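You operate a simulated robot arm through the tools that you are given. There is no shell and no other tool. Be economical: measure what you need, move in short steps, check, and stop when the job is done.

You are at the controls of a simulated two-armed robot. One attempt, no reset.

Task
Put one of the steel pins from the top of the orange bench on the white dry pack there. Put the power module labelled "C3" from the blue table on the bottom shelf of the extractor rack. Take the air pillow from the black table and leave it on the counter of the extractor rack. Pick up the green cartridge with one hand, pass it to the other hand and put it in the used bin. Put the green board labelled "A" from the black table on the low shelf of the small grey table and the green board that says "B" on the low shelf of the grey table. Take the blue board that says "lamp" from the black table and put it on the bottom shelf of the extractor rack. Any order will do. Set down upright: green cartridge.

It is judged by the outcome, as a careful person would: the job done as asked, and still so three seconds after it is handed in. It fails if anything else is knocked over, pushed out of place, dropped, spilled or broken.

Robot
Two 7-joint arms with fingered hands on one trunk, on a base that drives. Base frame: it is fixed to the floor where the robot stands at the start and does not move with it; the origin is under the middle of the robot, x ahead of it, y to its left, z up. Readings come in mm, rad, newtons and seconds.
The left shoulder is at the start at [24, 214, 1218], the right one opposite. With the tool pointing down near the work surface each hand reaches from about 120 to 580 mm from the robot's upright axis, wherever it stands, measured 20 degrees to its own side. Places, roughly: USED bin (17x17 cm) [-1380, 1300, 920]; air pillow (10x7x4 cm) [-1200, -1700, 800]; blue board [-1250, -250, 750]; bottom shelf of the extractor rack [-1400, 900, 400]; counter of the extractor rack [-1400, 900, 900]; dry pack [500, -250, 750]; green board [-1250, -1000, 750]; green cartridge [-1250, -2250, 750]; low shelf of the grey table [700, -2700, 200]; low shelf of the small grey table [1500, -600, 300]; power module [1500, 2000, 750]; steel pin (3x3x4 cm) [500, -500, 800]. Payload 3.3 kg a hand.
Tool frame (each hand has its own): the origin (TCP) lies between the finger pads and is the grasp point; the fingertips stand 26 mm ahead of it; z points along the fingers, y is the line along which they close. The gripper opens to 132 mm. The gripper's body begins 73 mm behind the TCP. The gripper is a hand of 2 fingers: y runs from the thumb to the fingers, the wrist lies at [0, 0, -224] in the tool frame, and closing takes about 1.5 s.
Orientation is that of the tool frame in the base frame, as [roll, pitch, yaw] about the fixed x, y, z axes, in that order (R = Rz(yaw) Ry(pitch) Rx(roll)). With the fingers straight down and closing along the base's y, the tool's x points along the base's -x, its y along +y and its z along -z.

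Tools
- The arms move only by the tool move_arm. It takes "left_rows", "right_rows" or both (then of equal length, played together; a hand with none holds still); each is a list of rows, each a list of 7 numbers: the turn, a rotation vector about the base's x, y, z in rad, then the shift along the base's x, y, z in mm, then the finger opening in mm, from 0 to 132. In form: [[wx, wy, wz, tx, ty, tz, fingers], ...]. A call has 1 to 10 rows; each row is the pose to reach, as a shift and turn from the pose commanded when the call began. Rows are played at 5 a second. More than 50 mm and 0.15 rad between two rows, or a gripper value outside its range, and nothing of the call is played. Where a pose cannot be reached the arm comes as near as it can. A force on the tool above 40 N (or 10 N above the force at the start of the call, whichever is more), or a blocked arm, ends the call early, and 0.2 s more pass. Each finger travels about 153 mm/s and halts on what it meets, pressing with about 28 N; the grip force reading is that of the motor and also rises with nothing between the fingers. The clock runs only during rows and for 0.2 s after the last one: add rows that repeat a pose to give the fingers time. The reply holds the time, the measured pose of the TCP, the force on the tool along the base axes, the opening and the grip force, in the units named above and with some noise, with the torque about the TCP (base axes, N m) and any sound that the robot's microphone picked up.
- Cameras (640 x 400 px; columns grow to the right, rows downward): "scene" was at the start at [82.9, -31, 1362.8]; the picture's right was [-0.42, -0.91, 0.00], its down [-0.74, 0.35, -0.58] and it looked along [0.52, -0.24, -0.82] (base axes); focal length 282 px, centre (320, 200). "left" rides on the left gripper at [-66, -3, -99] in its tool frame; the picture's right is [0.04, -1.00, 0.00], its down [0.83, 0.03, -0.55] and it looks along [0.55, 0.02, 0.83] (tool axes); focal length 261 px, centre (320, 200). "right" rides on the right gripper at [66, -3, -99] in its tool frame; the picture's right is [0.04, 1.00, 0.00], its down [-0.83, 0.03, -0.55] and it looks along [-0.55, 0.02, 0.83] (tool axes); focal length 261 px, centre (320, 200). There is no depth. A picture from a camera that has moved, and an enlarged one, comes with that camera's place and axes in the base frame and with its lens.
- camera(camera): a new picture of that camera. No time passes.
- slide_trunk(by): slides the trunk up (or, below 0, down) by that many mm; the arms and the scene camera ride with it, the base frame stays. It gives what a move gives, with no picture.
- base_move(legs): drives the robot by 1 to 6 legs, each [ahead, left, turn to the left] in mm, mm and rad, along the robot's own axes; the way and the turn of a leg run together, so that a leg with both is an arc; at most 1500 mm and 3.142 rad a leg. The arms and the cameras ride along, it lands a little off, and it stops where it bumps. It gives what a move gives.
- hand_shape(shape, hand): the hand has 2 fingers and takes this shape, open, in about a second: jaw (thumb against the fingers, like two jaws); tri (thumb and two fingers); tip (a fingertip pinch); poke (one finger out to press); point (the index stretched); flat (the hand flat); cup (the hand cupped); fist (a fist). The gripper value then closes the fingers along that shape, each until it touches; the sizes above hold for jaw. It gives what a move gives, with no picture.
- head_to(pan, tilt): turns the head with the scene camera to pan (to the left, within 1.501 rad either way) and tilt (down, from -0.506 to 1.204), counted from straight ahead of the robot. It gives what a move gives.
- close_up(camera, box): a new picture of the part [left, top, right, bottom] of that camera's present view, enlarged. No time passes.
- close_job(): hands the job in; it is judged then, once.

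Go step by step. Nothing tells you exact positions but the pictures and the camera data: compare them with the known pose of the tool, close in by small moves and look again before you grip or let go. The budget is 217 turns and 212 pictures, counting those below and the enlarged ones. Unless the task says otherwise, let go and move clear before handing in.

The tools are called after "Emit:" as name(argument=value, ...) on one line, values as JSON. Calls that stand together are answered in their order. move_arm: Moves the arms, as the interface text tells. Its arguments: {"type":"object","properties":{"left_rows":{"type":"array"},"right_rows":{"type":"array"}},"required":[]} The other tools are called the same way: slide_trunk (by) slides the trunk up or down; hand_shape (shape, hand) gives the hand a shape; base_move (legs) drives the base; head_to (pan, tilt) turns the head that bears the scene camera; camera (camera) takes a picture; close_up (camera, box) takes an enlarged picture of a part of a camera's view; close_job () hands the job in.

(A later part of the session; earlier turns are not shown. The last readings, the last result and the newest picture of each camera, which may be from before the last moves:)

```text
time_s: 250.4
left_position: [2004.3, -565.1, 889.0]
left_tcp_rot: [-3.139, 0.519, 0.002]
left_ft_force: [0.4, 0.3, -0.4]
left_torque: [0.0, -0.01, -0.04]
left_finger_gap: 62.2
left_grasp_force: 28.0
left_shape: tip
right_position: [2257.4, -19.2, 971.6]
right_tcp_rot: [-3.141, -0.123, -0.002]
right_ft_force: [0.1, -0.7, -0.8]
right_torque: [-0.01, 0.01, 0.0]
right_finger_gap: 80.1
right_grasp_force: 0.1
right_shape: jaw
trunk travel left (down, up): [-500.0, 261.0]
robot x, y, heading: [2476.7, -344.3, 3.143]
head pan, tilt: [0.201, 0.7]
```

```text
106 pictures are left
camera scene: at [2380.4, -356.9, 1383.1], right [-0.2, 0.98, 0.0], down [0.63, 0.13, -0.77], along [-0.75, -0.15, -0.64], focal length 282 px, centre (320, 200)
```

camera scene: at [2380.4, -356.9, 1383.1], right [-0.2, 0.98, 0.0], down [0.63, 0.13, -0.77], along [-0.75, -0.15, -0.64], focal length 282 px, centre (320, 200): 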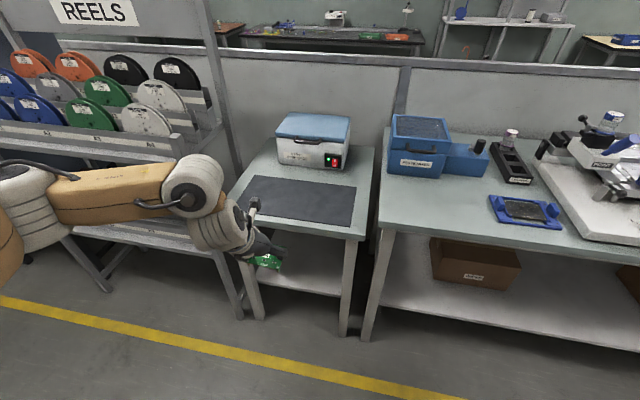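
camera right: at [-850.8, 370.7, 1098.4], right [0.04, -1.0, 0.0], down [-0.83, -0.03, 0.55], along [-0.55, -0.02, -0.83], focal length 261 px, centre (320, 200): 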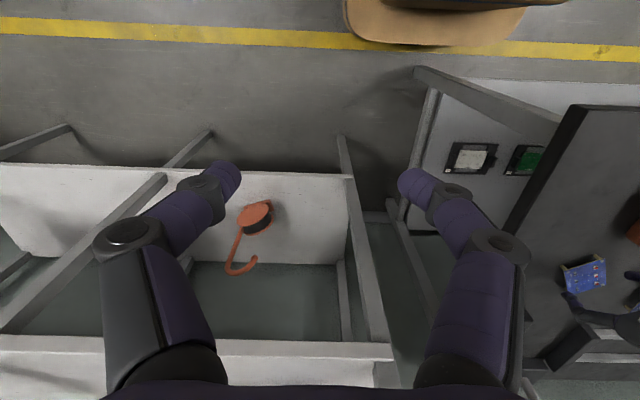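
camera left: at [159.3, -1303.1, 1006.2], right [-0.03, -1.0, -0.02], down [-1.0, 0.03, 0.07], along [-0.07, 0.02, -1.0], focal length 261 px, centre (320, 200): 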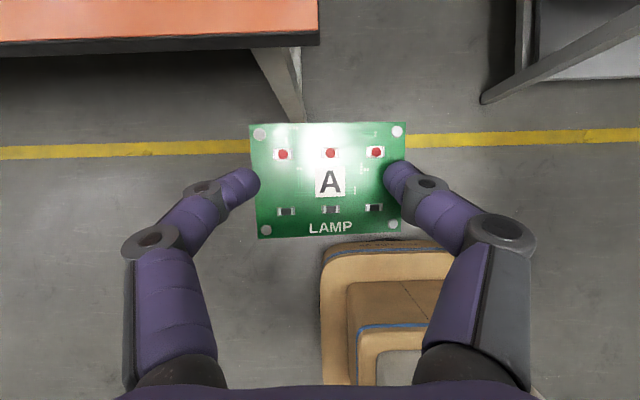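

The shelf's front is near x ≈ 1725 and it is empty, usable y from -750 to -410. I'll lower the trunk fully here, then drive forward.

Emit:
slide_trunk(by=-400)

Emit:
slide_trunk(by=-100)

Emit:
base_move(legs=[[200, 10, 0]])

Emit:
camera(camera="scene")

Emit:
camera(camera="left")

```text
time_s: 254.2
left_position: [2004.6, -565.7, 489.0]
left_tcp_rot: [-3.138, 0.519, 0.001]
left_ft_force: [0.0, 0.2, -0.5]
left_torque: [0.0, -0.03, 0.0]
left_finger_gap: 61.9
left_grasp_force: 28.3
left_shape: tip
right_position: [2276.0, -19.7, 521.2]
right_tcp_rot: [-3.141, -0.401, -0.001]
right_ft_force: [-0.5, 0.1, -0.4]
right_torque: [0.0, 0.02, -0.01]
right_finger_gap: 80.7
right_grasp_force: 0.1
right_shape: jaw
trunk travel left (down, up): [-100.0, 661.0]
robot x, y, heading: [2483.4, -339.7, 3.139]
head pan, tilt: [0.201, 0.7]
```

```text
time_s: 255.5
left_position: [2005.0, -566.1, 388.6]
left_tcp_rot: [-3.139, 0.52, 0.002]
left_ft_force: [-0.5, 0.5, 0.1]
left_torque: [0.01, 0.0, -0.01]
left_finger_gap: 61.9
left_grasp_force: 27.6
left_shape: tip
right_position: [2290.8, -20.0, 404.9]
right_tcp_rot: [-3.141, -0.541, -0.003]
right_ft_force: [-0.5, -0.1, -0.3]
right_torque: [-0.04, 0.0, 0.01]
right_finger_gap: 80.3
right_grasp_force: 0.1
right_shape: jaw
trunk travel left (down, up): [0.0, 761.0]
robot x, y, heading: [2480.9, -342.8, 3.137]
head pan, tilt: [0.201, 0.7]
```

```text
time_s: 257.1
left_position: [1802.9, -577.0, 388.2]
left_tcp_rot: [-3.138, 0.518, 0.004]
left_ft_force: [-0.8, -0.1, 0.1]
left_torque: [0.0, -0.04, -0.02]
left_finger_gap: 62.3
left_grasp_force: 27.7
left_shape: tip
right_position: [2090.3, -30.3, 404.1]
right_tcp_rot: [3.141, -0.541, -0.002]
right_ft_force: [0.1, -0.2, -0.5]
right_torque: [0.0, -0.04, 0.0]
right_finger_gap: 80.4
right_grasp_force: 0.0
right_shape: jaw
trunk travel left (down, up): [0.0, 761.0]
robot x, y, heading: [2277.8, -351.8, -3.141]
head pan, tilt: [0.201, 0.7]
```

```text
105 pictures are left
camera scene: at [2051.6, -367.3, 868.8], right [-0.2, 0.98, 0.0], down [0.63, 0.13, -0.76], along [-0.75, -0.15, -0.64], focal length 282 px, centre (320, 200)
```

scene: 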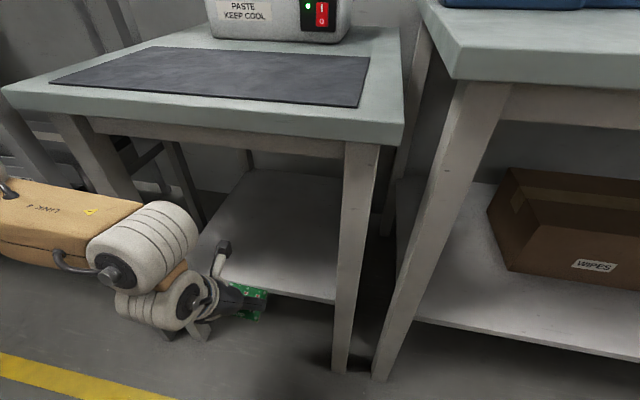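

```text
104 pictures are left
camera left: at [1795.9, -574.6, 506.1], right [0.03, 1.0, -0.02], down [1.0, -0.03, 0.07], along [0.07, -0.02, -1.0], focal length 261 px, centre (320, 200)
```

left: 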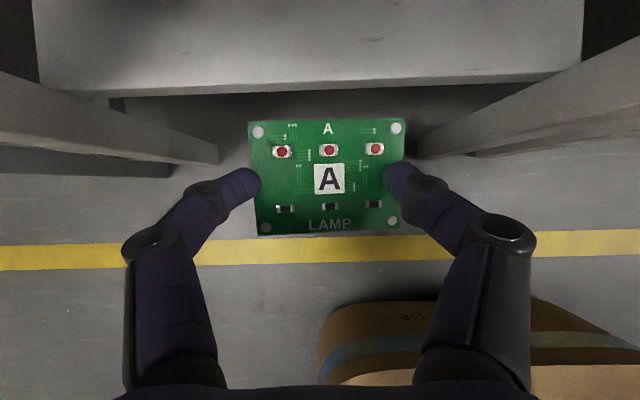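

The shelf surface is at about z 272, front edge x ≈ 1716. I'll drive in 135 mm with the board 75 mm above it.

Emit:
base_move(legs=[[135, 0, 0]])

Emit:
move_arm(left_rows=[[0, 0, 0, 0, 0, -20, 72.5], [0, 0, 0, 0, 0, -40, 72.5], [0, 0, 0, 0, 0, -55, 72.5]])

Emit:
camera(camera="left")

Emit:
camera(camera="scene")

```text
time_s: 258.4
left_position: [1703.8, -581.8, 380.8]
left_tcp_rot: [3.138, 0.495, 0.01]
left_ft_force: [0.7, -0.5, 0.5]
left_torque: [-0.03, 0.02, -0.01]
left_finger_gap: 61.8
left_grasp_force: 27.6
left_shape: tip
right_position: [1967.0, -33.1, 402.8]
right_tcp_rot: [3.133, -0.534, 0.021]
right_ft_force: [1.5, -0.1, 0.7]
right_torque: [-0.03, 0.1, -0.05]
right_finger_gap: 80.4
right_grasp_force: 0.1
right_shape: jaw
trunk travel left (down, up): [0.0, 761.0]
robot x, y, heading: [2156.6, -351.9, -3.121]
head pan, tilt: [0.201, 0.7]
```

```text
time_s: 259.2
left_position: [1695.5, -578.5, 339.7]
left_tcp_rot: [-3.126, 0.51, 0.017]
left_ft_force: [2.8, -3.4, 25.3]
left_torque: [0.97, 0.16, -0.1]
left_finger_gap: 63.1
left_grasp_force: 28.1
left_shape: tip
right_position: [1962.5, -34.9, 406.2]
right_tcp_rot: [3.141, -0.534, 0.018]
right_ft_force: [0.3, -0.2, 0.3]
right_torque: [0.02, -0.02, -0.01]
right_finger_gap: 80.3
right_grasp_force: 0.0
right_shape: jaw
trunk travel left (down, up): [0.0, 761.0]
robot x, y, heading: [2157.1, -351.4, -3.124]
head pan, tilt: [0.201, 0.7]
stopped in row 3 (left hand): the force on the tool passed its limit at 51 N (the readings are from after the stop); the commanded pose is now the measured one
```

```text
103 pictures are left
camera left: at [1686.5, -577.5, 457.8], right [0.03, 1.0, -0.01], down [1.0, -0.03, 0.08], along [0.08, -0.01, -1.0], focal length 261 px, centre (320, 200)
```

left: 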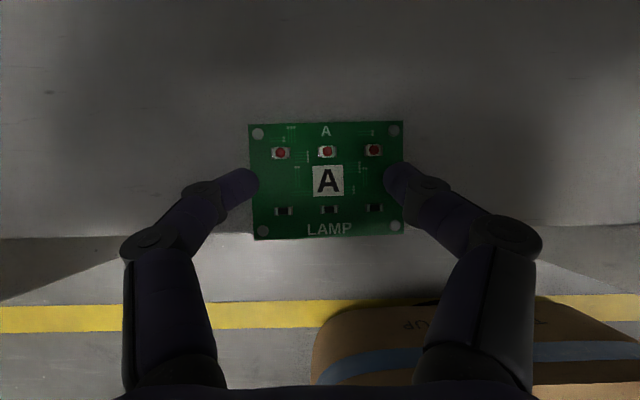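

```text
102 pictures are left
camera scene: at [1934.9, -372.8, 870.6], right [-0.22, 0.98, 0.0], down [0.63, 0.14, -0.77], along [-0.75, -0.17, -0.64], focal length 282 px, centre (320, 200)
```

scene: 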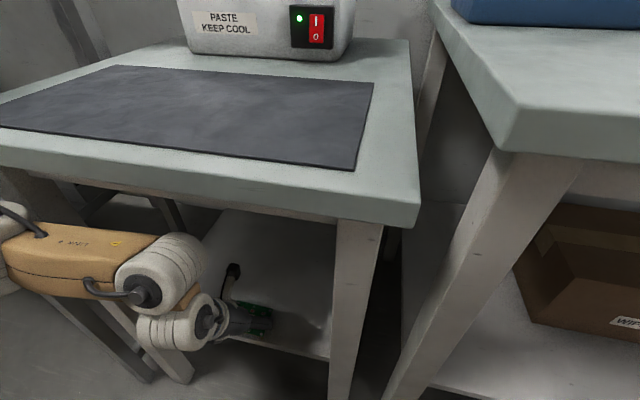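

The base stopped early, probably the right elbow met the neighbouring table's edge; the board is now at the shelf's lip (shelf z ≈ 302). I'll lift, back off slightly, and reach in with the arm instead.

Emit:
move_arm(left_rows=[[0, 0, 0, 0, 0, 10, 72.5], [0, 0, 0, 0, 0, 30, 72.5]])

Emit:
base_move(legs=[[-30, 0, -0.02]])

Emit:
move_arm(left_rows=[[0, 0, 0, -25, 0, 0, 72.5], [0, 0, 0, -50, 0, 0, 72.5], [0, 0, 0, -70, 0, 0, 72.5]])

Emit:
camera(camera="left")

Emit:
head_to(pan=-0.7, tilt=0.5)

Emit:
camera(camera="scene")

```text
time_s: 259.8
left_position: [1702.6, -583.4, 363.5]
left_tcp_rot: [-3.129, 0.495, 0.021]
left_ft_force: [0.5, -0.1, 0.0]
left_torque: [-0.03, 0.01, -0.02]
left_finger_gap: 62.4
left_grasp_force: 28.1
left_shape: tip
right_position: [1964.6, -36.1, 405.2]
right_tcp_rot: [-3.14, -0.536, 0.02]
right_ft_force: [0.2, -0.3, 0.5]
right_torque: [0.01, -0.02, -0.01]
right_finger_gap: 80.2
right_grasp_force: 0.1
right_shape: jaw
trunk travel left (down, up): [0.0, 761.0]
robot x, y, heading: [2158.2, -353.5, -3.117]
head pan, tilt: [0.201, 0.7]
```

```text
time_s: 260.6
left_position: [1723.0, -568.9, 364.9]
left_tcp_rot: [-3.128, 0.5, -0.007]
left_ft_force: [0.4, -0.9, -0.1]
left_torque: [0.0, 0.02, -0.04]
left_finger_gap: 62.4
left_grasp_force: 28.0
left_shape: tip
right_position: [1999.9, -31.6, 405.1]
right_tcp_rot: [-3.141, -0.54, -0.001]
right_ft_force: [-0.3, 0.2, 0.2]
right_torque: [0.01, -0.01, -0.01]
right_finger_gap: 80.4
right_grasp_force: 0.0
right_shape: jaw
trunk travel left (down, up): [0.0, 761.0]
robot x, y, heading: [2187.2, -350.4, 3.142]
head pan, tilt: [0.201, 0.7]
```

```text
time_s: 261.4
left_position: [1651.5, -571.2, 363.8]
left_tcp_rot: [-3.129, 0.497, -0.005]
left_ft_force: [-1.4, -0.3, -0.4]
left_torque: [0.0, -0.03, 0.04]
left_finger_gap: 62.3
left_grasp_force: 28.0
left_shape: tip
right_position: [1998.8, -31.2, 404.2]
right_tcp_rot: [3.142, -0.542, -0.001]
right_ft_force: [0.4, 0.7, 0.0]
right_torque: [0.01, 0.0, 0.0]
right_finger_gap: 80.2
right_grasp_force: 0.1
right_shape: jaw
trunk travel left (down, up): [0.0, 761.0]
robot x, y, heading: [2186.6, -353.0, 3.143]
head pan, tilt: [0.201, 0.7]
```

```text
101 pictures are left
camera left: at [1642.1, -568.7, 482.5], right [0.05, 1.0, -0.01], down [1.0, -0.05, 0.09], along [0.09, -0.01, -1.0], focal length 261 px, centre (320, 200)
```

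left: 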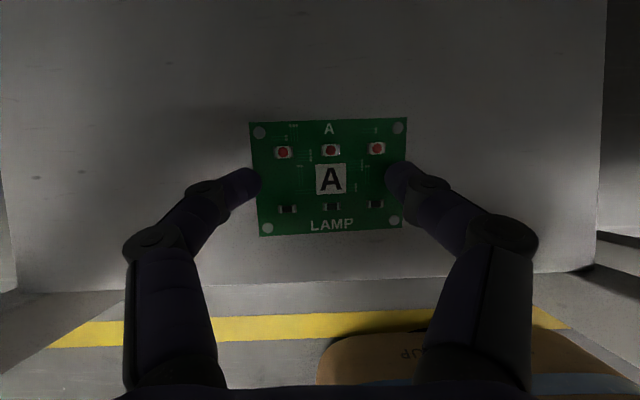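

```text
time_s: 262.6
left_position: [1651.7, -570.8, 365.1]
left_tcp_rot: [-3.129, 0.499, -0.006]
left_ft_force: [0.5, 0.3, 0.3]
left_torque: [0.0, 0.01, 0.02]
left_finger_gap: 62.2
left_grasp_force: 27.7
left_shape: tip
right_position: [1999.3, -30.2, 404.0]
right_tcp_rot: [3.141, -0.539, -0.003]
right_ft_force: [0.0, 0.6, 0.0]
right_torque: [0.01, -0.02, -0.01]
right_finger_gap: 80.3
right_grasp_force: 0.0
right_shape: jaw
trunk travel left (down, up): [0.0, 761.0]
robot x, y, heading: [2187.2, -352.4, 3.144]
head pan, tilt: [-0.7, 0.499]
```

```text
100 pictures are left
camera scene: at [1975.0, -292.4, 886.4], right [0.64, 0.77, 0.0], down [0.37, -0.31, -0.88], along [-0.67, 0.57, -0.48], focal length 282 px, centre (320, 200)
```

scene: 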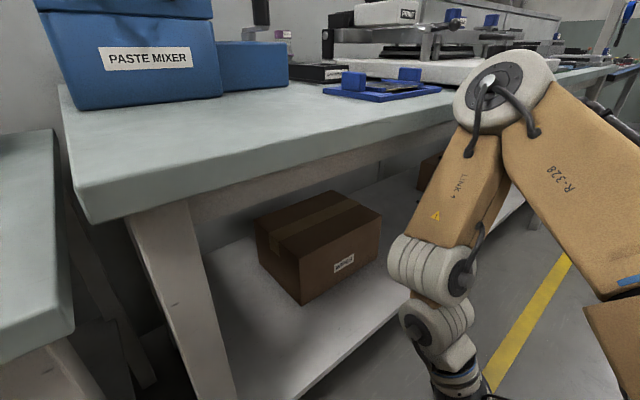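

Deeper over the shelf now, shelf edge well behind the board. I'll lower in small steps to contact.

Emit:
move_arm(left_rows=[[0, 0, 0, 0, 0, -8, 72.5], [0, 0, 0, 0, 0, -14, 72.5], [0, 0, 0, 0, 0, -18, 72.5], [0, 0, 0, 0, 0, -20, 72.5]])

Emit:
move_arm(left_rows=[[0, 0, 0, 0, 0, -1.5, 72.5], [0, 0, 0, 0, 0, -3, 72.5]])

```text
time_s: 263.6
left_position: [1653.9, -569.8, 344.2]
left_tcp_rot: [-3.13, 0.497, -0.005]
left_ft_force: [-0.3, 0.4, 0.6]
left_torque: [0.01, 0.0, -0.01]
left_finger_gap: 62.6
left_grasp_force: 27.5
left_shape: tip
right_position: [2001.7, -30.2, 404.2]
right_tcp_rot: [-3.141, -0.54, -0.001]
right_ft_force: [0.2, -0.1, 0.0]
right_torque: [-0.02, -0.03, 0.03]
right_finger_gap: 80.2
right_grasp_force: 0.0
right_shape: jaw
trunk travel left (down, up): [0.0, 761.0]
robot x, y, heading: [2186.0, -348.2, 3.143]
head pan, tilt: [-0.7, 0.499]
```

```text
time_s: 264.2
left_position: [1652.7, -570.3, 341.9]
left_tcp_rot: [-3.127, 0.5, -0.004]
left_ft_force: [0.7, 0.6, 3.9]
left_torque: [0.15, 0.02, -0.08]
left_finger_gap: 62.6
left_grasp_force: 27.7
left_shape: tip
right_position: [1998.8, -30.7, 404.4]
right_tcp_rot: [3.141, -0.541, -0.002]
right_ft_force: [0.0, 0.7, -0.8]
right_torque: [-0.01, 0.01, 0.01]
right_finger_gap: 80.3
right_grasp_force: 0.1
right_shape: jaw
trunk travel left (down, up): [0.0, 761.0]
robot x, y, heading: [2190.6, -351.0, 3.139]
head pan, tilt: [-0.7, 0.499]
```

First contact. I'll settle 2 mm more and open gradually.

Emit:
move_arm(left_rows=[[0, 0, 0, 0, 0, -2, 72.5], [0, 0, 0, 0, 0, -2, 66], [0, 0, 0, 0, 0, -2, 70], [0, 0, 0, 0, 0, -2, 75], [0, 0, 0, 0, 0, -2, 80], [0, 0, 0, 0, 0, -2, 88], [0, 0, 0, 0, 0, -1, 96]])

Emit:
camera(camera="left")

```text
time_s: 265.8
left_position: [1653.4, -569.1, 340.5]
left_tcp_rot: [-3.13, 0.497, -0.006]
left_ft_force: [-0.5, 0.0, 0.7]
left_torque: [-0.03, 0.02, 0.0]
left_finger_gap: 95.5
left_grasp_force: 0.0
left_shape: tip
right_position: [1999.3, -31.0, 403.6]
right_tcp_rot: [3.141, -0.541, -0.003]
right_ft_force: [-0.2, 0.3, 0.5]
right_torque: [-0.03, -0.01, -0.02]
right_finger_gap: 80.2
right_grasp_force: 0.1
right_shape: jaw
trunk travel left (down, up): [0.0, 761.0]
robot x, y, heading: [2186.6, -350.4, 3.137]
head pan, tilt: [-0.7, 0.499]
```

```text
99 pictures are left
camera left: at [1643.1, -567.8, 458.0], right [0.05, 1.0, -0.01], down [0.99, -0.05, 0.09], along [0.09, -0.01, -1.0], focal length 261 px, centre (320, 200)
```

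left: 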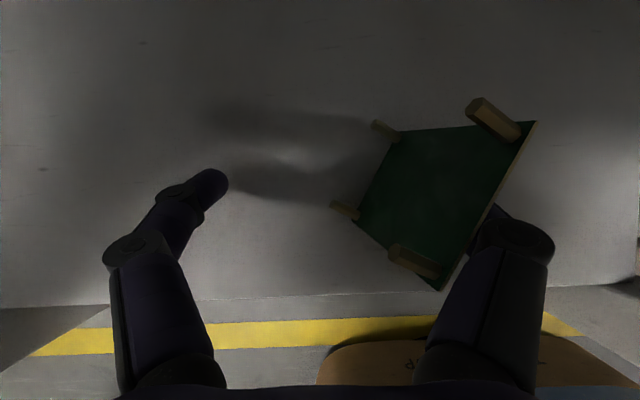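

The board toppled over onto the right finger, leaning upside-down. I'll close slowly so the right finger pushes it back upright against the left, then let it down on its feet.

Emit:
move_arm(left_rows=[[0, 0, 0, 0, 0, 0, 88], [0, 0, 0, 0, 0, 0, 80], [0, 0, 0, 0, 0, 0, 72], [0, 0, 0, 0, 0, 0, 64], [0, 0, 0, 0, 0, 0, 56]])

Emit:
camera(camera="left")

```text
time_s: 267.0
left_position: [1653.4, -568.9, 341.0]
left_tcp_rot: [-3.128, 0.501, -0.005]
left_ft_force: [0.0, -0.2, -0.2]
left_torque: [0.02, -0.01, -0.03]
left_finger_gap: 56.5
left_grasp_force: 0.0
left_shape: tip
right_position: [1999.4, -30.7, 404.5]
right_tcp_rot: [-3.141, -0.541, -0.001]
right_ft_force: [-1.0, 0.3, 0.4]
right_torque: [0.02, 0.0, 0.02]
right_finger_gap: 80.3
right_grasp_force: 0.0
right_shape: jaw
trunk travel left (down, up): [0.0, 761.0]
robot x, y, heading: [2188.6, -351.7, 3.147]
head pan, tilt: [-0.7, 0.499]
```

```text
98 pictures are left
camera left: at [1642.9, -567.8, 458.3], right [0.05, 1.0, -0.01], down [1.0, -0.05, 0.09], along [0.09, -0.01, -1.0], focal length 261 px, centre (320, 200)
```

left: 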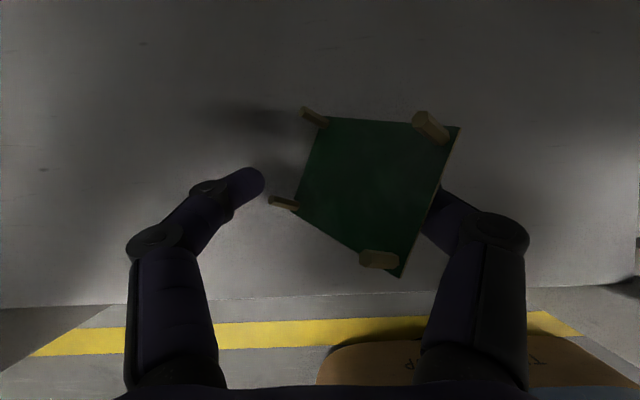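

It slides with the finger; once its lower side meets the left finger it should tip upright. Continuing.

Emit:
move_arm(left_rows=[[0, 0, 0, 0, 0, 0, 48], [0, 0, 0, 0, 0, 0, 40], [0, 0, 0, 0, 0, 0, 32], [0, 0, 0, 0, 0, 0, 26]])

Emit:
camera(camera="left")

```text
time_s: 268.0
left_position: [1653.8, -569.3, 341.4]
left_tcp_rot: [-3.13, 0.496, -0.005]
left_ft_force: [-0.9, -0.6, 0.1]
left_torque: [0.0, -0.02, -0.02]
left_finger_gap: 25.5
left_grasp_force: 0.0
left_shape: tip
right_position: [1998.8, -31.7, 403.3]
right_tcp_rot: [-3.141, -0.54, -0.001]
right_ft_force: [-0.7, -0.1, -0.7]
right_torque: [0.03, 0.0, 0.05]
right_finger_gap: 80.2
right_grasp_force: 0.0
right_shape: jaw
trunk travel left (down, up): [0.0, 761.0]
robot x, y, heading: [2189.6, -347.7, 3.133]
head pan, tilt: [-0.7, 0.499]
```

```text
97 pictures are left
camera left: at [1643.0, -567.8, 458.2], right [0.05, 1.0, -0.01], down [1.0, -0.05, 0.09], along [0.09, -0.01, -1.0], focal length 261 px, centre (320, 200)
```

left: 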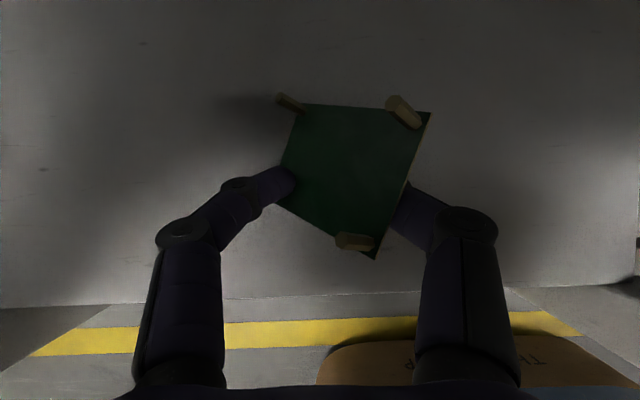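

Emit:
move_arm(left_rows=[[0, 0, 0, 0, 0, 0, 18], [0, 0, 0, 0, 0, 0, 10], [0, 0, 0, 0, 0, 0, 2], [0, 0, 0, 0, 0, 0, 0], [0, 0, 0, 0, 0, 0, 0]])

Emit:
camera(camera="left")

```text
time_s: 269.2
left_position: [1652.9, -570.2, 340.7]
left_tcp_rot: [-3.13, 0.499, -0.006]
left_ft_force: [-2.6, -1.1, 5.0]
left_torque: [-0.04, 0.03, 0.01]
left_finger_gap: 5.3
left_grasp_force: 28.2
left_shape: tip
right_position: [1999.5, -30.9, 404.7]
right_tcp_rot: [3.14, -0.542, 0.0]
right_ft_force: [-0.2, 0.5, -0.4]
right_torque: [0.0, 0.03, -0.03]
right_finger_gap: 79.9
right_grasp_force: 0.0
right_shape: jaw
trunk travel left (down, up): [0.0, 761.0]
robot x, y, heading: [2186.1, -347.7, 3.144]
head pan, tilt: [-0.7, 0.499]
```

```text
96 pictures are left
camera left: at [1642.9, -567.8, 458.8], right [0.05, 1.0, -0.01], down [1.0, -0.05, 0.09], along [0.09, -0.01, -1.0], focal length 261 px, centre (320, 200)
```

left: 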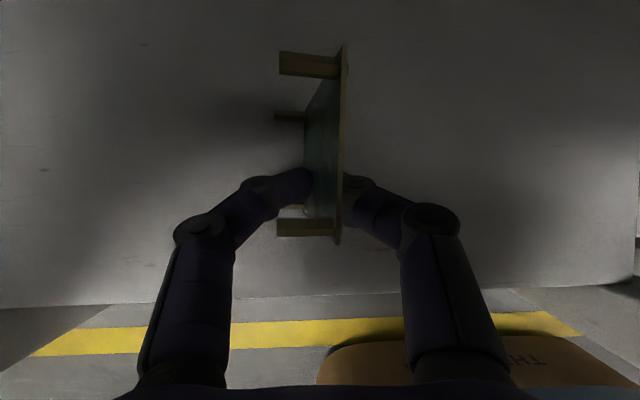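

The PCB is now firmly pinched upright between the pads, component side to the right. I'll roll the hand so its top leans left, ready to be laid down feet-first.

Emit:
move_arm(left_rows=[[0.1, 0, 0, 0, 0, 6, 0], [0.22, 0, 0, 0, 0, 8, 0], [0.34, 0, 0, 0, 0, 8, 0], [0.46, 0, 0, 0, 0, 8, 0], [0.58, 0, 0, 0, 0, 6, 0], [0.7, 0, 0, 0, 0, 4, 0]])

Emit:
camera(camera="left")

Emit:
head_to(pan=0.3, tilt=0.9)

Emit:
camera(camera="scene")

```text
time_s: 270.6
left_position: [1655.6, -559.1, 350.5]
left_tcp_rot: [-2.36, 0.385, 0.32]
left_ft_force: [0.5, 0.5, 0.0]
left_torque: [0.01, 0.0, 0.01]
left_finger_gap: 5.0
left_grasp_force: 28.1
left_shape: tip
right_position: [2000.9, -27.4, 402.4]
right_tcp_rot: [3.135, -0.537, -0.002]
right_ft_force: [0.5, -0.4, -0.1]
right_torque: [-0.03, 0.01, -0.03]
right_finger_gap: 80.5
right_grasp_force: 0.1
right_shape: jaw
trunk travel left (down, up): [0.0, 761.0]
robot x, y, heading: [2186.7, -351.2, 3.137]
head pan, tilt: [-0.7, 0.499]
```

```text
95 pictures are left
camera left: at [1644.8, -634.4, 441.2], right [0.06, 0.77, 0.64], down [0.99, -0.11, 0.03], along [0.09, 0.63, -0.77], focal length 261 px, centre (320, 200)
```

left: 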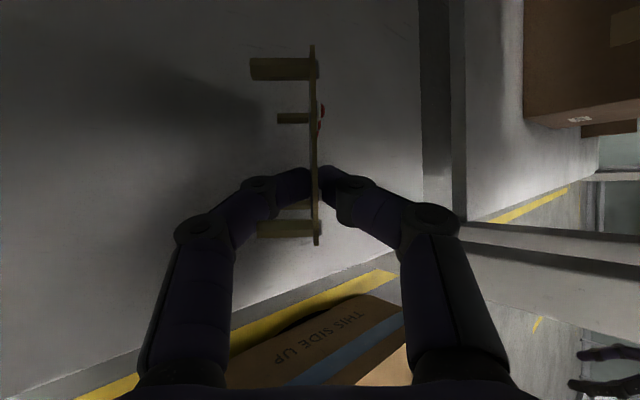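

```text
time_s: 271.9
left_position: [1656.3, -561.1, 349.4]
left_tcp_rot: [-2.36, 0.382, 0.322]
left_ft_force: [-0.3, 0.3, -0.7]
left_torque: [0.0, -0.03, -0.01]
left_finger_gap: 4.8
left_grasp_force: 28.0
left_shape: tip
right_position: [2000.3, -28.5, 403.2]
right_tcp_rot: [3.133, -0.537, 0.002]
right_ft_force: [0.3, 0.7, 0.0]
right_torque: [0.01, 0.0, -0.01]
right_finger_gap: 80.4
right_grasp_force: 0.0
right_shape: jaw
trunk travel left (down, up): [0.0, 761.0]
robot x, y, heading: [2188.0, -349.0, 3.139]
head pan, tilt: [0.3, 0.901]
```

```text
94 pictures are left
camera scene: at [1974.8, -367.9, 853.5], right [-0.29, 0.96, -0.01], down [0.75, 0.23, -0.62], along [-0.6, -0.19, -0.78], focal length 282 px, centre (320, 200)
```

scene: 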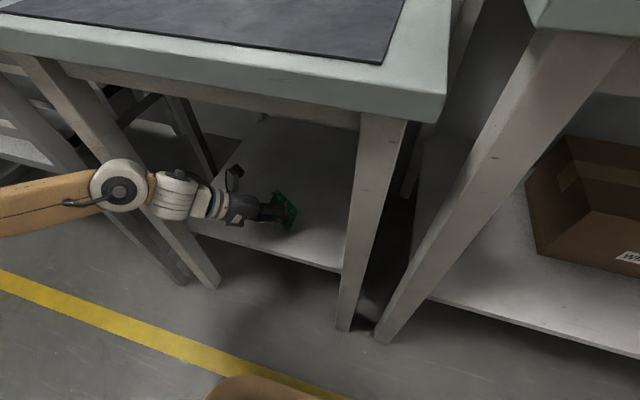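

The board is held at about 50° with its feet side down-left. I'll tilt slightly more and lower until its lower edge touches the shelf.

Emit:
move_arm(left_rows=[[0.1, 0, 0, 0, 0, 0, 0], [0.2, 0, 0, 0, 0, 0, 0], [0.2, 0, 0, 0, 0, -3, 0], [0.2, 0, 0, 0, 0, -6, 0]])

Emit:
close_up(camera="scene", box=[200, 150, 340, 250])

```text
time_s: 273.1
left_position: [1644.6, -533.0, 345.4]
left_tcp_rot: [-2.125, 0.303, 0.353]
left_ft_force: [0.1, 0.0, 0.0]
left_torque: [0.01, 0.01, 0.01]
left_finger_gap: 4.5
left_grasp_force: 28.4
left_shape: tip
right_position: [1999.4, -30.2, 407.3]
right_tcp_rot: [3.09, -0.551, -0.086]
right_ft_force: [0.8, -0.7, 0.2]
right_torque: [0.05, 0.0, 0.01]
right_finger_gap: 80.1
right_grasp_force: 0.2
right_shape: jaw
trunk travel left (down, up): [0.0, 761.0]
robot x, y, heading: [2178.8, -340.9, 3.111]
head pan, tilt: [0.3, 0.901]
stopped in row 4 (left hand): the arm was blocked; the commanded pose is now the measured one
```

```text
4.00 times, centred on (270, 200) of scene
camera zoom: at [1990.6, -315.6, 864.6], right [-0.27, 0.96, -0.04], down [0.73, 0.18, -0.66], along [-0.62, -0.2, -0.75], focal length 1127 px, centre (520, 200)
```

zoom: 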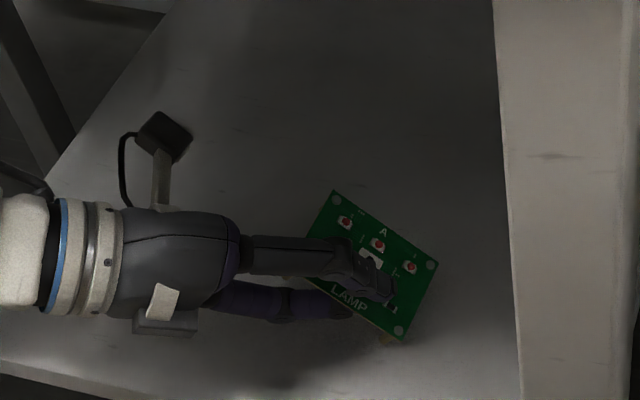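

The arm brushed something upstream (likely the table leg) and stopped; the board is now tilted about 40° just above the shelf, right way up. I'll ease back the last tilt slightly and lower gently, watching the base pose.

Emit:
move_arm(left_rows=[[-0.04, 0, 0, 0, 4, 0, 0], [-0.08, 0, 0, 0, 8, 0, 0], [-0.08, 0, 0, 0, 8, -4, 0], [-0.08, 0, 0, 0, 8, -8, 0]])

Emit:
close_up(camera="scene", box=[60, 100, 340, 280])

```text
time_s: 274.1
left_position: [1647.5, -539.7, 336.3]
left_tcp_rot: [-2.198, 0.331, 0.346]
left_ft_force: [6.6, -1.4, 24.1]
left_torque: [0.61, 0.16, -0.05]
left_finger_gap: 5.0
left_grasp_force: 28.3
left_shape: tip
right_position: [1999.7, -36.6, 408.6]
right_tcp_rot: [3.116, -0.549, -0.062]
right_ft_force: [0.1, 0.9, -0.2]
right_torque: [0.0, -0.02, 0.0]
right_finger_gap: 80.0
right_grasp_force: 0.1
right_shape: jaw
trunk travel left (down, up): [0.0, 761.0]
robot x, y, heading: [2181.2, -342.6, 3.126]
head pan, tilt: [0.3, 0.901]
```

```text
2.22 times, centred on (200, 190) of scene
camera zoom: at [1986.6, -339.4, 861.1], right [-0.28, 0.96, -0.02], down [0.74, 0.2, -0.64], along [-0.61, -0.2, -0.76], focal length 626 px, centre (587, 222)
```

zoom: 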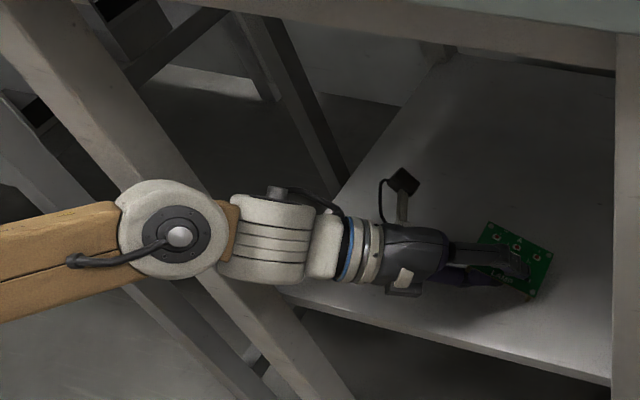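

The lower edge is on the shelf (24 N). I'll ease up 2 mm and open slowly so the lower finger lets the board down.

Emit:
move_arm(left_rows=[[0, 0, 0, 0, 0, 2, 0], [0, 0, 0, 0, 0, 2, 8], [0, 0, 0, 0, 0, 2, 14], [0, 0, 0, 0, 0, 2, 22], [0, 0, 0, 0, 0, 2, 32]])

Emit:
camera(camera="left")

Emit:
close_up(camera="scene", box=[200, 150, 340, 250])

```text
time_s: 275.3
left_position: [1652.4, -537.4, 332.8]
left_tcp_rot: [-2.203, 0.325, 0.343]
left_ft_force: [-2.5, 0.0, 7.8]
left_torque: [-0.12, 0.12, -0.07]
left_finger_gap: 26.6
left_grasp_force: 0.0
left_shape: tip
right_position: [1999.3, -34.2, 407.5]
right_tcp_rot: [3.133, -0.55, -0.049]
right_ft_force: [-0.1, 0.8, 0.9]
right_torque: [0.0, -0.02, -0.03]
right_finger_gap: 79.9
right_grasp_force: 0.0
right_shape: jaw
trunk travel left (down, up): [0.0, 761.0]
robot x, y, heading: [2188.1, -346.0, 3.127]
head pan, tilt: [0.3, 0.901]
```

```text
91 pictures are left
camera left: at [1638.1, -624.8, 410.9], right [0.08, 0.65, 0.75], down [0.99, -0.14, 0.02], along [0.12, 0.74, -0.66], focal length 261 px, centre (320, 200)
```

left: 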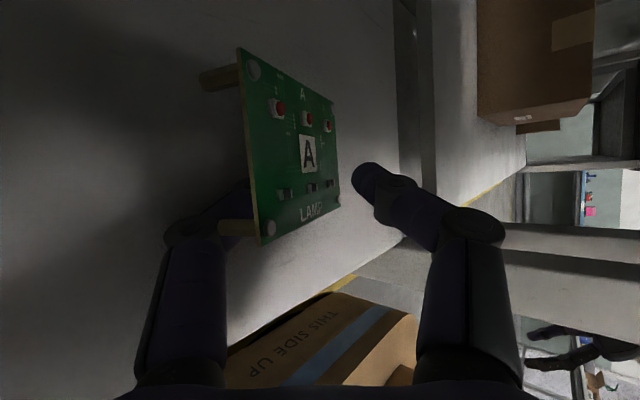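

```text
4.00 times, centred on (270, 200) of scene
camera zoom: at [1980.5, -348.5, 857.1], right [-0.28, 0.96, -0.01], down [0.74, 0.21, -0.64], along [-0.61, -0.19, -0.77], focal length 1127 px, centre (520, 200)
```

zoom: 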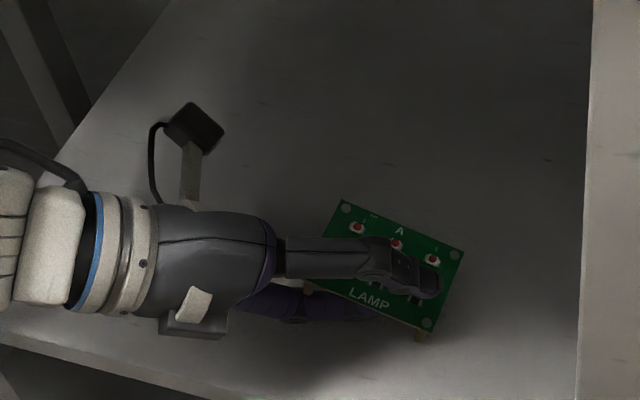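

The board is settling feet-down over the lower finger. I'll draw the hand back along the finger direction so the board slides down off the fingertip.

Emit:
move_arm(left_rows=[[0, 0, 0, 8, -9, 1, 36], [0, 0, 0, 16, -19, 1, 40], [0, 0, 0, 24, -28, 2, 44], [0, 0, 0, 32, -38, 3, 48], [0, 0, 0, 40, -48, 4, 50]])

Emit:
camera(camera="left")

Emit:
close_up(camera="scene", box=[180, 130, 360, 260])

```text
time_s: 276.7
left_position: [1668.2, -523.2, 336.9]
left_tcp_rot: [-2.152, 0.302, 0.268]
left_ft_force: [-1.0, -0.1, 14.0]
left_torque: [-0.28, 0.13, -0.05]
left_finger_gap: 41.2
left_grasp_force: 0.0
left_shape: tip
right_position: [1990.9, -13.4, 411.0]
right_tcp_rot: [3.136, -0.554, -0.114]
right_ft_force: [0.2, -0.5, -0.9]
right_torque: [-0.03, -0.02, 0.02]
right_finger_gap: 80.0
right_grasp_force: 0.1
right_shape: jaw
trunk travel left (down, up): [0.0, 761.0]
robot x, y, heading: [2168.1, -328.3, 3.079]
head pan, tilt: [0.3, 0.901]
stopped in row 5 (left hand): the arm was blocked; the commanded pose is now the measured one
```

```text
89 pictures are left
camera left: at [1646.2, -613.5, 409.9], right [0.13, 0.61, 0.79], down [0.97, -0.23, 0.02], along [0.19, 0.76, -0.62], focal length 261 px, centre (320, 200)
```

left: 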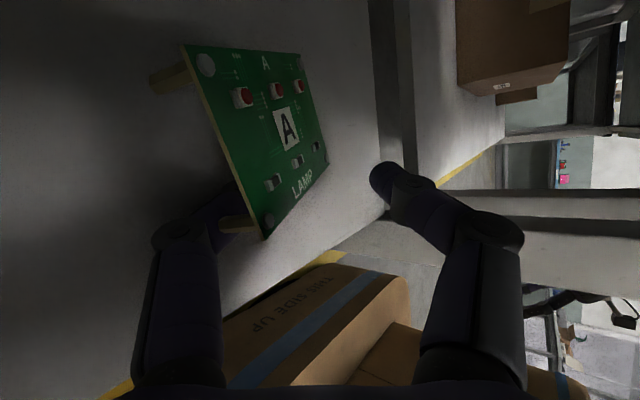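

```text
3.08 times, centred on (270, 195) of scene
camera zoom: at [1958.3, -325.0, 858.2], right [-0.23, 0.97, -0.01], down [0.75, 0.17, -0.63], along [-0.61, -0.16, -0.77], focal length 867 px, centre (474, 215)
```

zoom: 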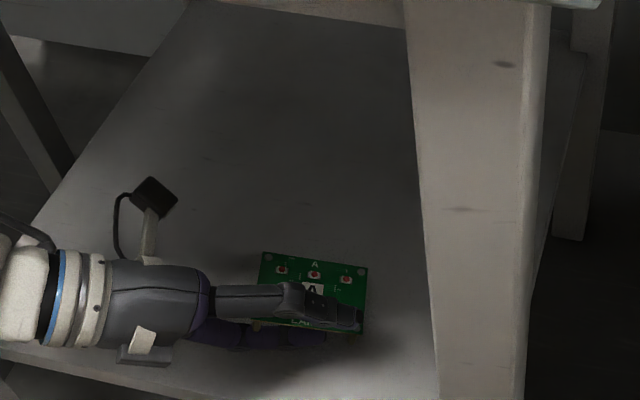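

The arm meets something on its left when withdrawing. I'll re-pinch the board, lift slightly, shift the whole robot right for room, then set it down again.

Emit:
move_arm(left_rows=[[0, 0, 0, 0, 0, 0, 30], [0, 0, 0, 0, 0, 0, 18], [0, 0, 0, 0, 0, 0, 6], [0, 0, 0, 0, 0, 0, 0], [0, 0, 0, 0, 0, 0, 0], [0, 0, 0, 0, 0, 8, 0], [0, 0, 0, 0, 0, 18, 0]])

Emit:
camera(camera="left")

```text
time_s: 278.3
left_position: [1680.5, -522.9, 331.4]
left_tcp_rot: [-2.17, 0.256, 0.261]
left_ft_force: [1.1, -0.7, 0.3]
left_torque: [-0.02, 0.0, -0.02]
left_finger_gap: 2.1
left_grasp_force: 28.3
left_shape: tip
right_position: [1990.0, -13.7, 406.0]
right_tcp_rot: [-3.134, -0.562, -0.108]
right_ft_force: [-0.9, 0.4, -0.2]
right_torque: [-0.02, 0.0, 0.03]
right_finger_gap: 79.8
right_grasp_force: 0.1
right_shape: jaw
trunk travel left (down, up): [0.0, 761.0]
robot x, y, heading: [2163.1, -332.1, 3.077]
head pan, tilt: [0.3, 0.901]
```

```text
87 pictures are left
camera left: at [1654.0, -612.2, 404.2], right [0.1, 0.61, 0.79], down [0.97, -0.23, 0.06], along [0.22, 0.76, -0.61], focal length 261 px, centre (320, 200)
```

left: 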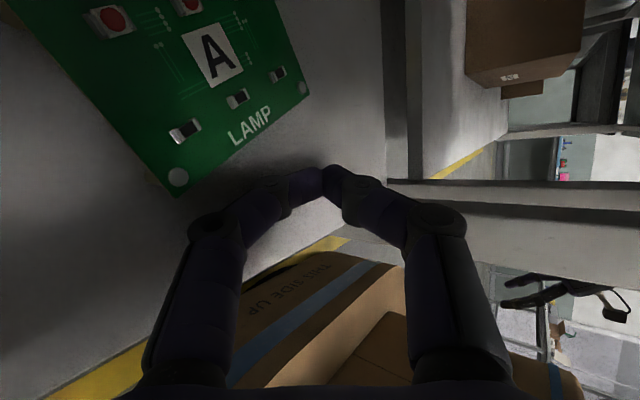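

The fingers came free of the board. I'll check how it lies.

Emit:
close_up(camera="scene", box=[180, 130, 360, 260])

```text
3.08 times, centred on (270, 195) of scene
camera zoom: at [1950.3, -331.9, 852.1], right [-0.23, 0.97, 0.0], down [0.76, 0.18, -0.63], along [-0.61, -0.15, -0.78], focal length 867 px, centre (474, 215)
```

zoom: 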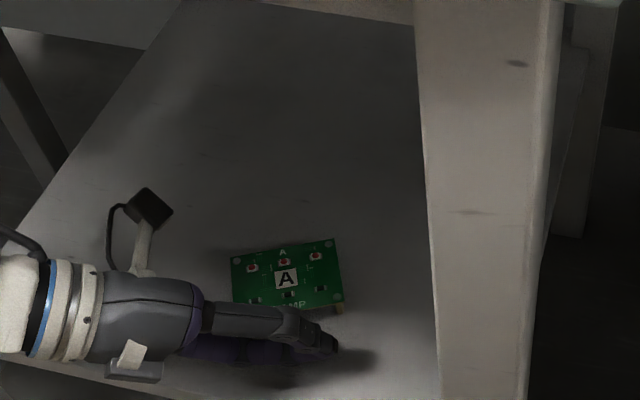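

Board A stands on its feet on the shelf, with the hand in front of it. I'll back straight out with the base and check.

Emit:
base_move(legs=[[-250, 0, 0.0]])

Emit:
close_up(camera="scene", box=[120, 20, 440, 260])

```text
time_s: 280.1
left_position: [1919.1, -553.6, 336.7]
left_tcp_rot: [-2.171, 0.279, 0.285]
left_ft_force: [0.1, 0.3, 0.6]
left_torque: [0.0, 0.0, 0.02]
left_finger_gap: 1.5
left_grasp_force: 28.0
left_shape: tip
right_position: [2242.2, -32.6, 410.2]
right_tcp_rot: [-3.126, -0.566, -0.107]
right_ft_force: [0.3, 0.5, 0.8]
right_torque: [0.02, 0.0, -0.01]
right_finger_gap: 80.1
right_grasp_force: 0.1
right_shape: jaw
trunk travel left (down, up): [0.0, 761.0]
robot x, y, heading: [2418.0, -341.4, 3.08]
head pan, tilt: [0.3, 0.901]
```

```text
1.67 times, centred on (280, 140) of scene
camera zoom: at [2199.9, -353.9, 852.6], right [-0.24, 0.97, 0.0], down [0.76, 0.18, -0.62], along [-0.6, -0.15, -0.78], focal length 470 px, centre (387, 300)
```

zoom: 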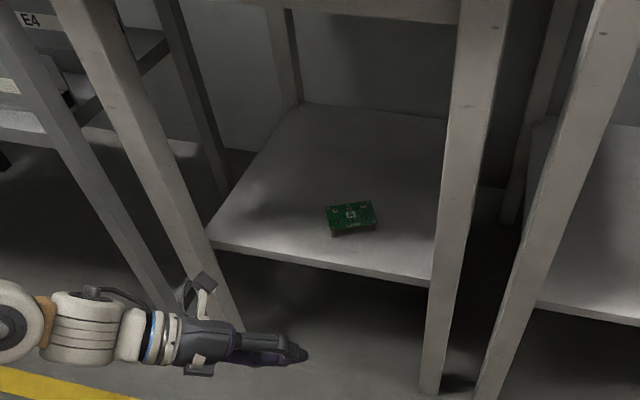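

Board A is delivered. Now the power module C3: I'll raise the trunk, unroll the hand and drive along to the blue table.

Emit:
slide_trunk(by=400)

Emit:
slide_trunk(by=100)

Emit:
move_arm(left_rows=[[-0.14, 0, 0, 0, 0, 0, 40], [-0.28, 0, 0, 0, 0, 0, 80], [-0.42, 0, 0, 0, 0, 0, 100], [-0.56, 0, 0, 0, 0, 10, 100], [-0.7, 0, 0, 0, 0, 20, 100], [-0.84, 0, 0, 0, 0, 30, 100], [-0.95, 0, 0, 0, 0, 40, 100]])

Emit:
base_move(legs=[[0, 0, 0.06], [0, -1250, 0], [0, -1250, 0]])

Emit:
head_to(pan=0.1, tilt=0.55)

Emit:
camera(camera="scene")

```text
time_s: 283.9
left_position: [1918.6, -553.0, 736.1]
left_tcp_rot: [-2.171, 0.277, 0.285]
left_ft_force: [-0.7, 0.3, -0.2]
left_torque: [0.0, 0.0, -0.02]
left_finger_gap: 1.9
left_grasp_force: 27.7
left_shape: tip
right_position: [2240.5, -32.5, 808.5]
right_tcp_rot: [-3.126, -0.563, -0.109]
right_ft_force: [-0.6, 0.5, 0.7]
right_torque: [0.0, 0.0, 0.01]
right_finger_gap: 79.9
right_grasp_force: 0.0
right_shape: jaw
trunk travel left (down, up): [-400.0, 361.0]
robot x, y, heading: [2417.1, -340.9, 3.079]
head pan, tilt: [0.3, 0.901]
```

```text
time_s: 285.3
left_position: [1918.6, -552.5, 835.9]
left_tcp_rot: [-2.17, 0.281, 0.285]
left_ft_force: [0.1, -0.3, -0.5]
left_torque: [-0.02, 0.03, 0.05]
left_finger_gap: 1.6
left_grasp_force: 28.7
left_shape: tip
right_position: [2240.8, -31.6, 908.5]
right_tcp_rot: [-3.127, -0.563, -0.11]
right_ft_force: [-0.4, -0.3, 0.0]
right_torque: [-0.01, -0.02, -0.01]
right_finger_gap: 80.2
right_grasp_force: 0.1
right_shape: jaw
trunk travel left (down, up): [-500.0, 261.0]
robot x, y, heading: [2417.9, -343.7, 3.081]
head pan, tilt: [0.3, 0.901]
```

```text
time_s: 286.9
left_position: [1918.7, -553.3, 877.2]
left_tcp_rot: [3.105, 0.391, -0.074]
left_ft_force: [0.1, 0.0, 0.1]
left_torque: [0.03, -0.03, -0.01]
left_finger_gap: 99.7
left_grasp_force: 0.1
left_shape: tip
right_position: [2240.3, -32.0, 908.2]
right_tcp_rot: [-3.128, -0.564, -0.107]
right_ft_force: [0.9, 0.0, 0.0]
right_torque: [-0.01, 0.02, 0.02]
right_finger_gap: 80.3
right_grasp_force: 0.0
right_shape: jaw
trunk travel left (down, up): [-500.0, 261.0]
robot x, y, heading: [2415.8, -345.8, 3.078]
head pan, tilt: [0.3, 0.901]
```

```text
time_s: 299.5
left_position: [1951.3, 1919.4, 876.6]
left_tcp_rot: [3.107, 0.389, -0.013]
left_ft_force: [-0.1, 0.1, -0.2]
left_torque: [0.0, -0.03, -0.01]
left_finger_gap: 99.9
left_grasp_force: 0.0
left_shape: tip
right_position: [2241.6, 2458.9, 908.8]
right_tcp_rot: [-3.128, -0.563, -0.051]
right_ft_force: [0.0, 0.5, 0.0]
right_torque: [-0.01, 0.01, 0.02]
right_finger_gap: 79.9
right_grasp_force: 0.0
right_shape: jaw
trunk travel left (down, up): [-500.0, 261.0]
robot x, y, heading: [2434.8, 2154.1, 3.14]
head pan, tilt: [0.3, 0.901]
```

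```text
time_s: 300.4
left_position: [1949.8, 1920.0, 876.6]
left_tcp_rot: [3.107, 0.39, -0.013]
left_ft_force: [-0.3, 0.3, 0.2]
left_torque: [0.01, -0.01, 0.0]
left_finger_gap: 99.7
left_grasp_force: 0.0
left_shape: tip
right_position: [2241.3, 2457.6, 908.8]
right_tcp_rot: [-3.127, -0.565, -0.05]
right_ft_force: [0.4, -0.2, 0.1]
right_torque: [0.03, 0.0, 0.02]
right_finger_gap: 80.2
right_grasp_force: 0.0
right_shape: jaw
trunk travel left (down, up): [-500.0, 261.0]
robot x, y, heading: [2434.6, 2157.7, 3.132]
head pan, tilt: [0.099, 0.55]
```

```text
84 pictures are left
camera scene: at [2330.2, 2147.8, 1396.1], right [-0.1, 1.0, 0.0], down [0.52, 0.05, -0.85], along [-0.85, -0.08, -0.52], focal length 282 px, centre (320, 200)
```

scene: 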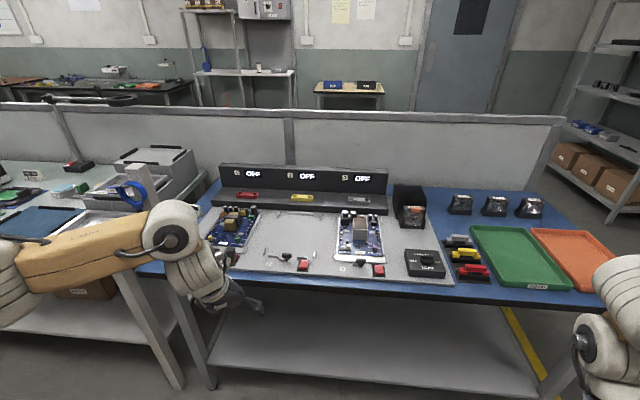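

I see three small black modules at the back right of the blue table; I'll zoom to read labels.

Emit:
close_up(camera="scene", box=[380, 170, 560, 290])

```text
3.33 times, centred on (470, 230) of scene
camera zoom: at [2330.2, 2147.8, 1396.1], right [-0.1, 1.0, 0.0], down [0.52, 0.05, -0.85], along [-0.85, -0.08, -0.52], focal length 939 px, centre (-180, 100)
```

zoom: 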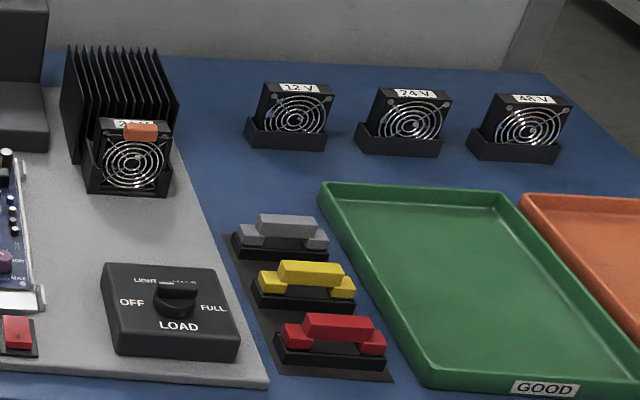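

Those are fans. The blue power boards lie further left; zooming there.

Emit:
close_up(camera="scene", box=[190, 160, 400, 290])

Emit:
camera(camera="left")

```text
3.05 times, centred on (295, 225) of scene
camera zoom: at [2330.2, 2147.8, 1396.1], right [-0.1, 1.0, 0.0], down [0.52, 0.05, -0.85], along [-0.85, -0.08, -0.52], focal length 859 px, centre (396, 124)
```

zoom: 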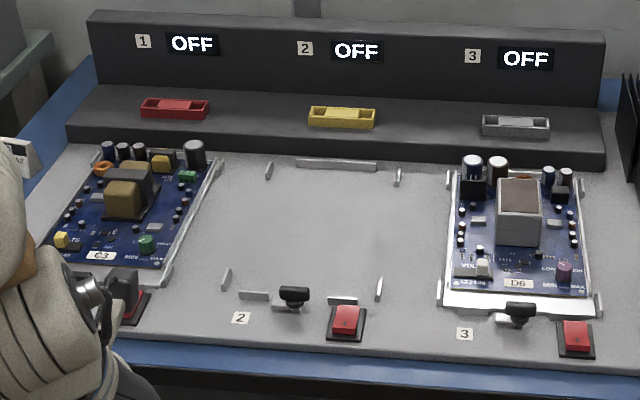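

```text
81 pictures are left
camera left: at [1926.9, 1926.6, 993.0], right [0.04, 1.0, -0.05], down [0.98, -0.03, 0.2], along [0.19, -0.05, -0.98], focal length 261 px, centre (320, 200)
```

left: 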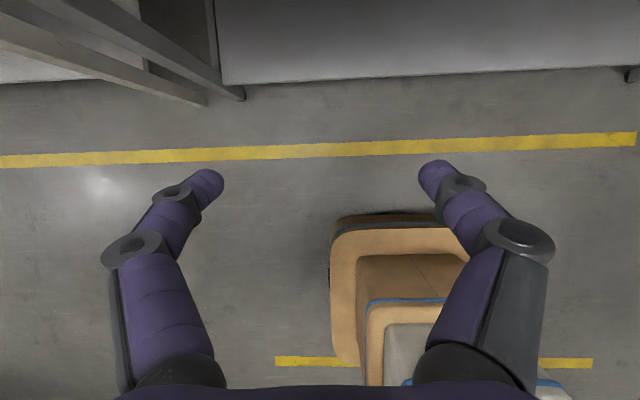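

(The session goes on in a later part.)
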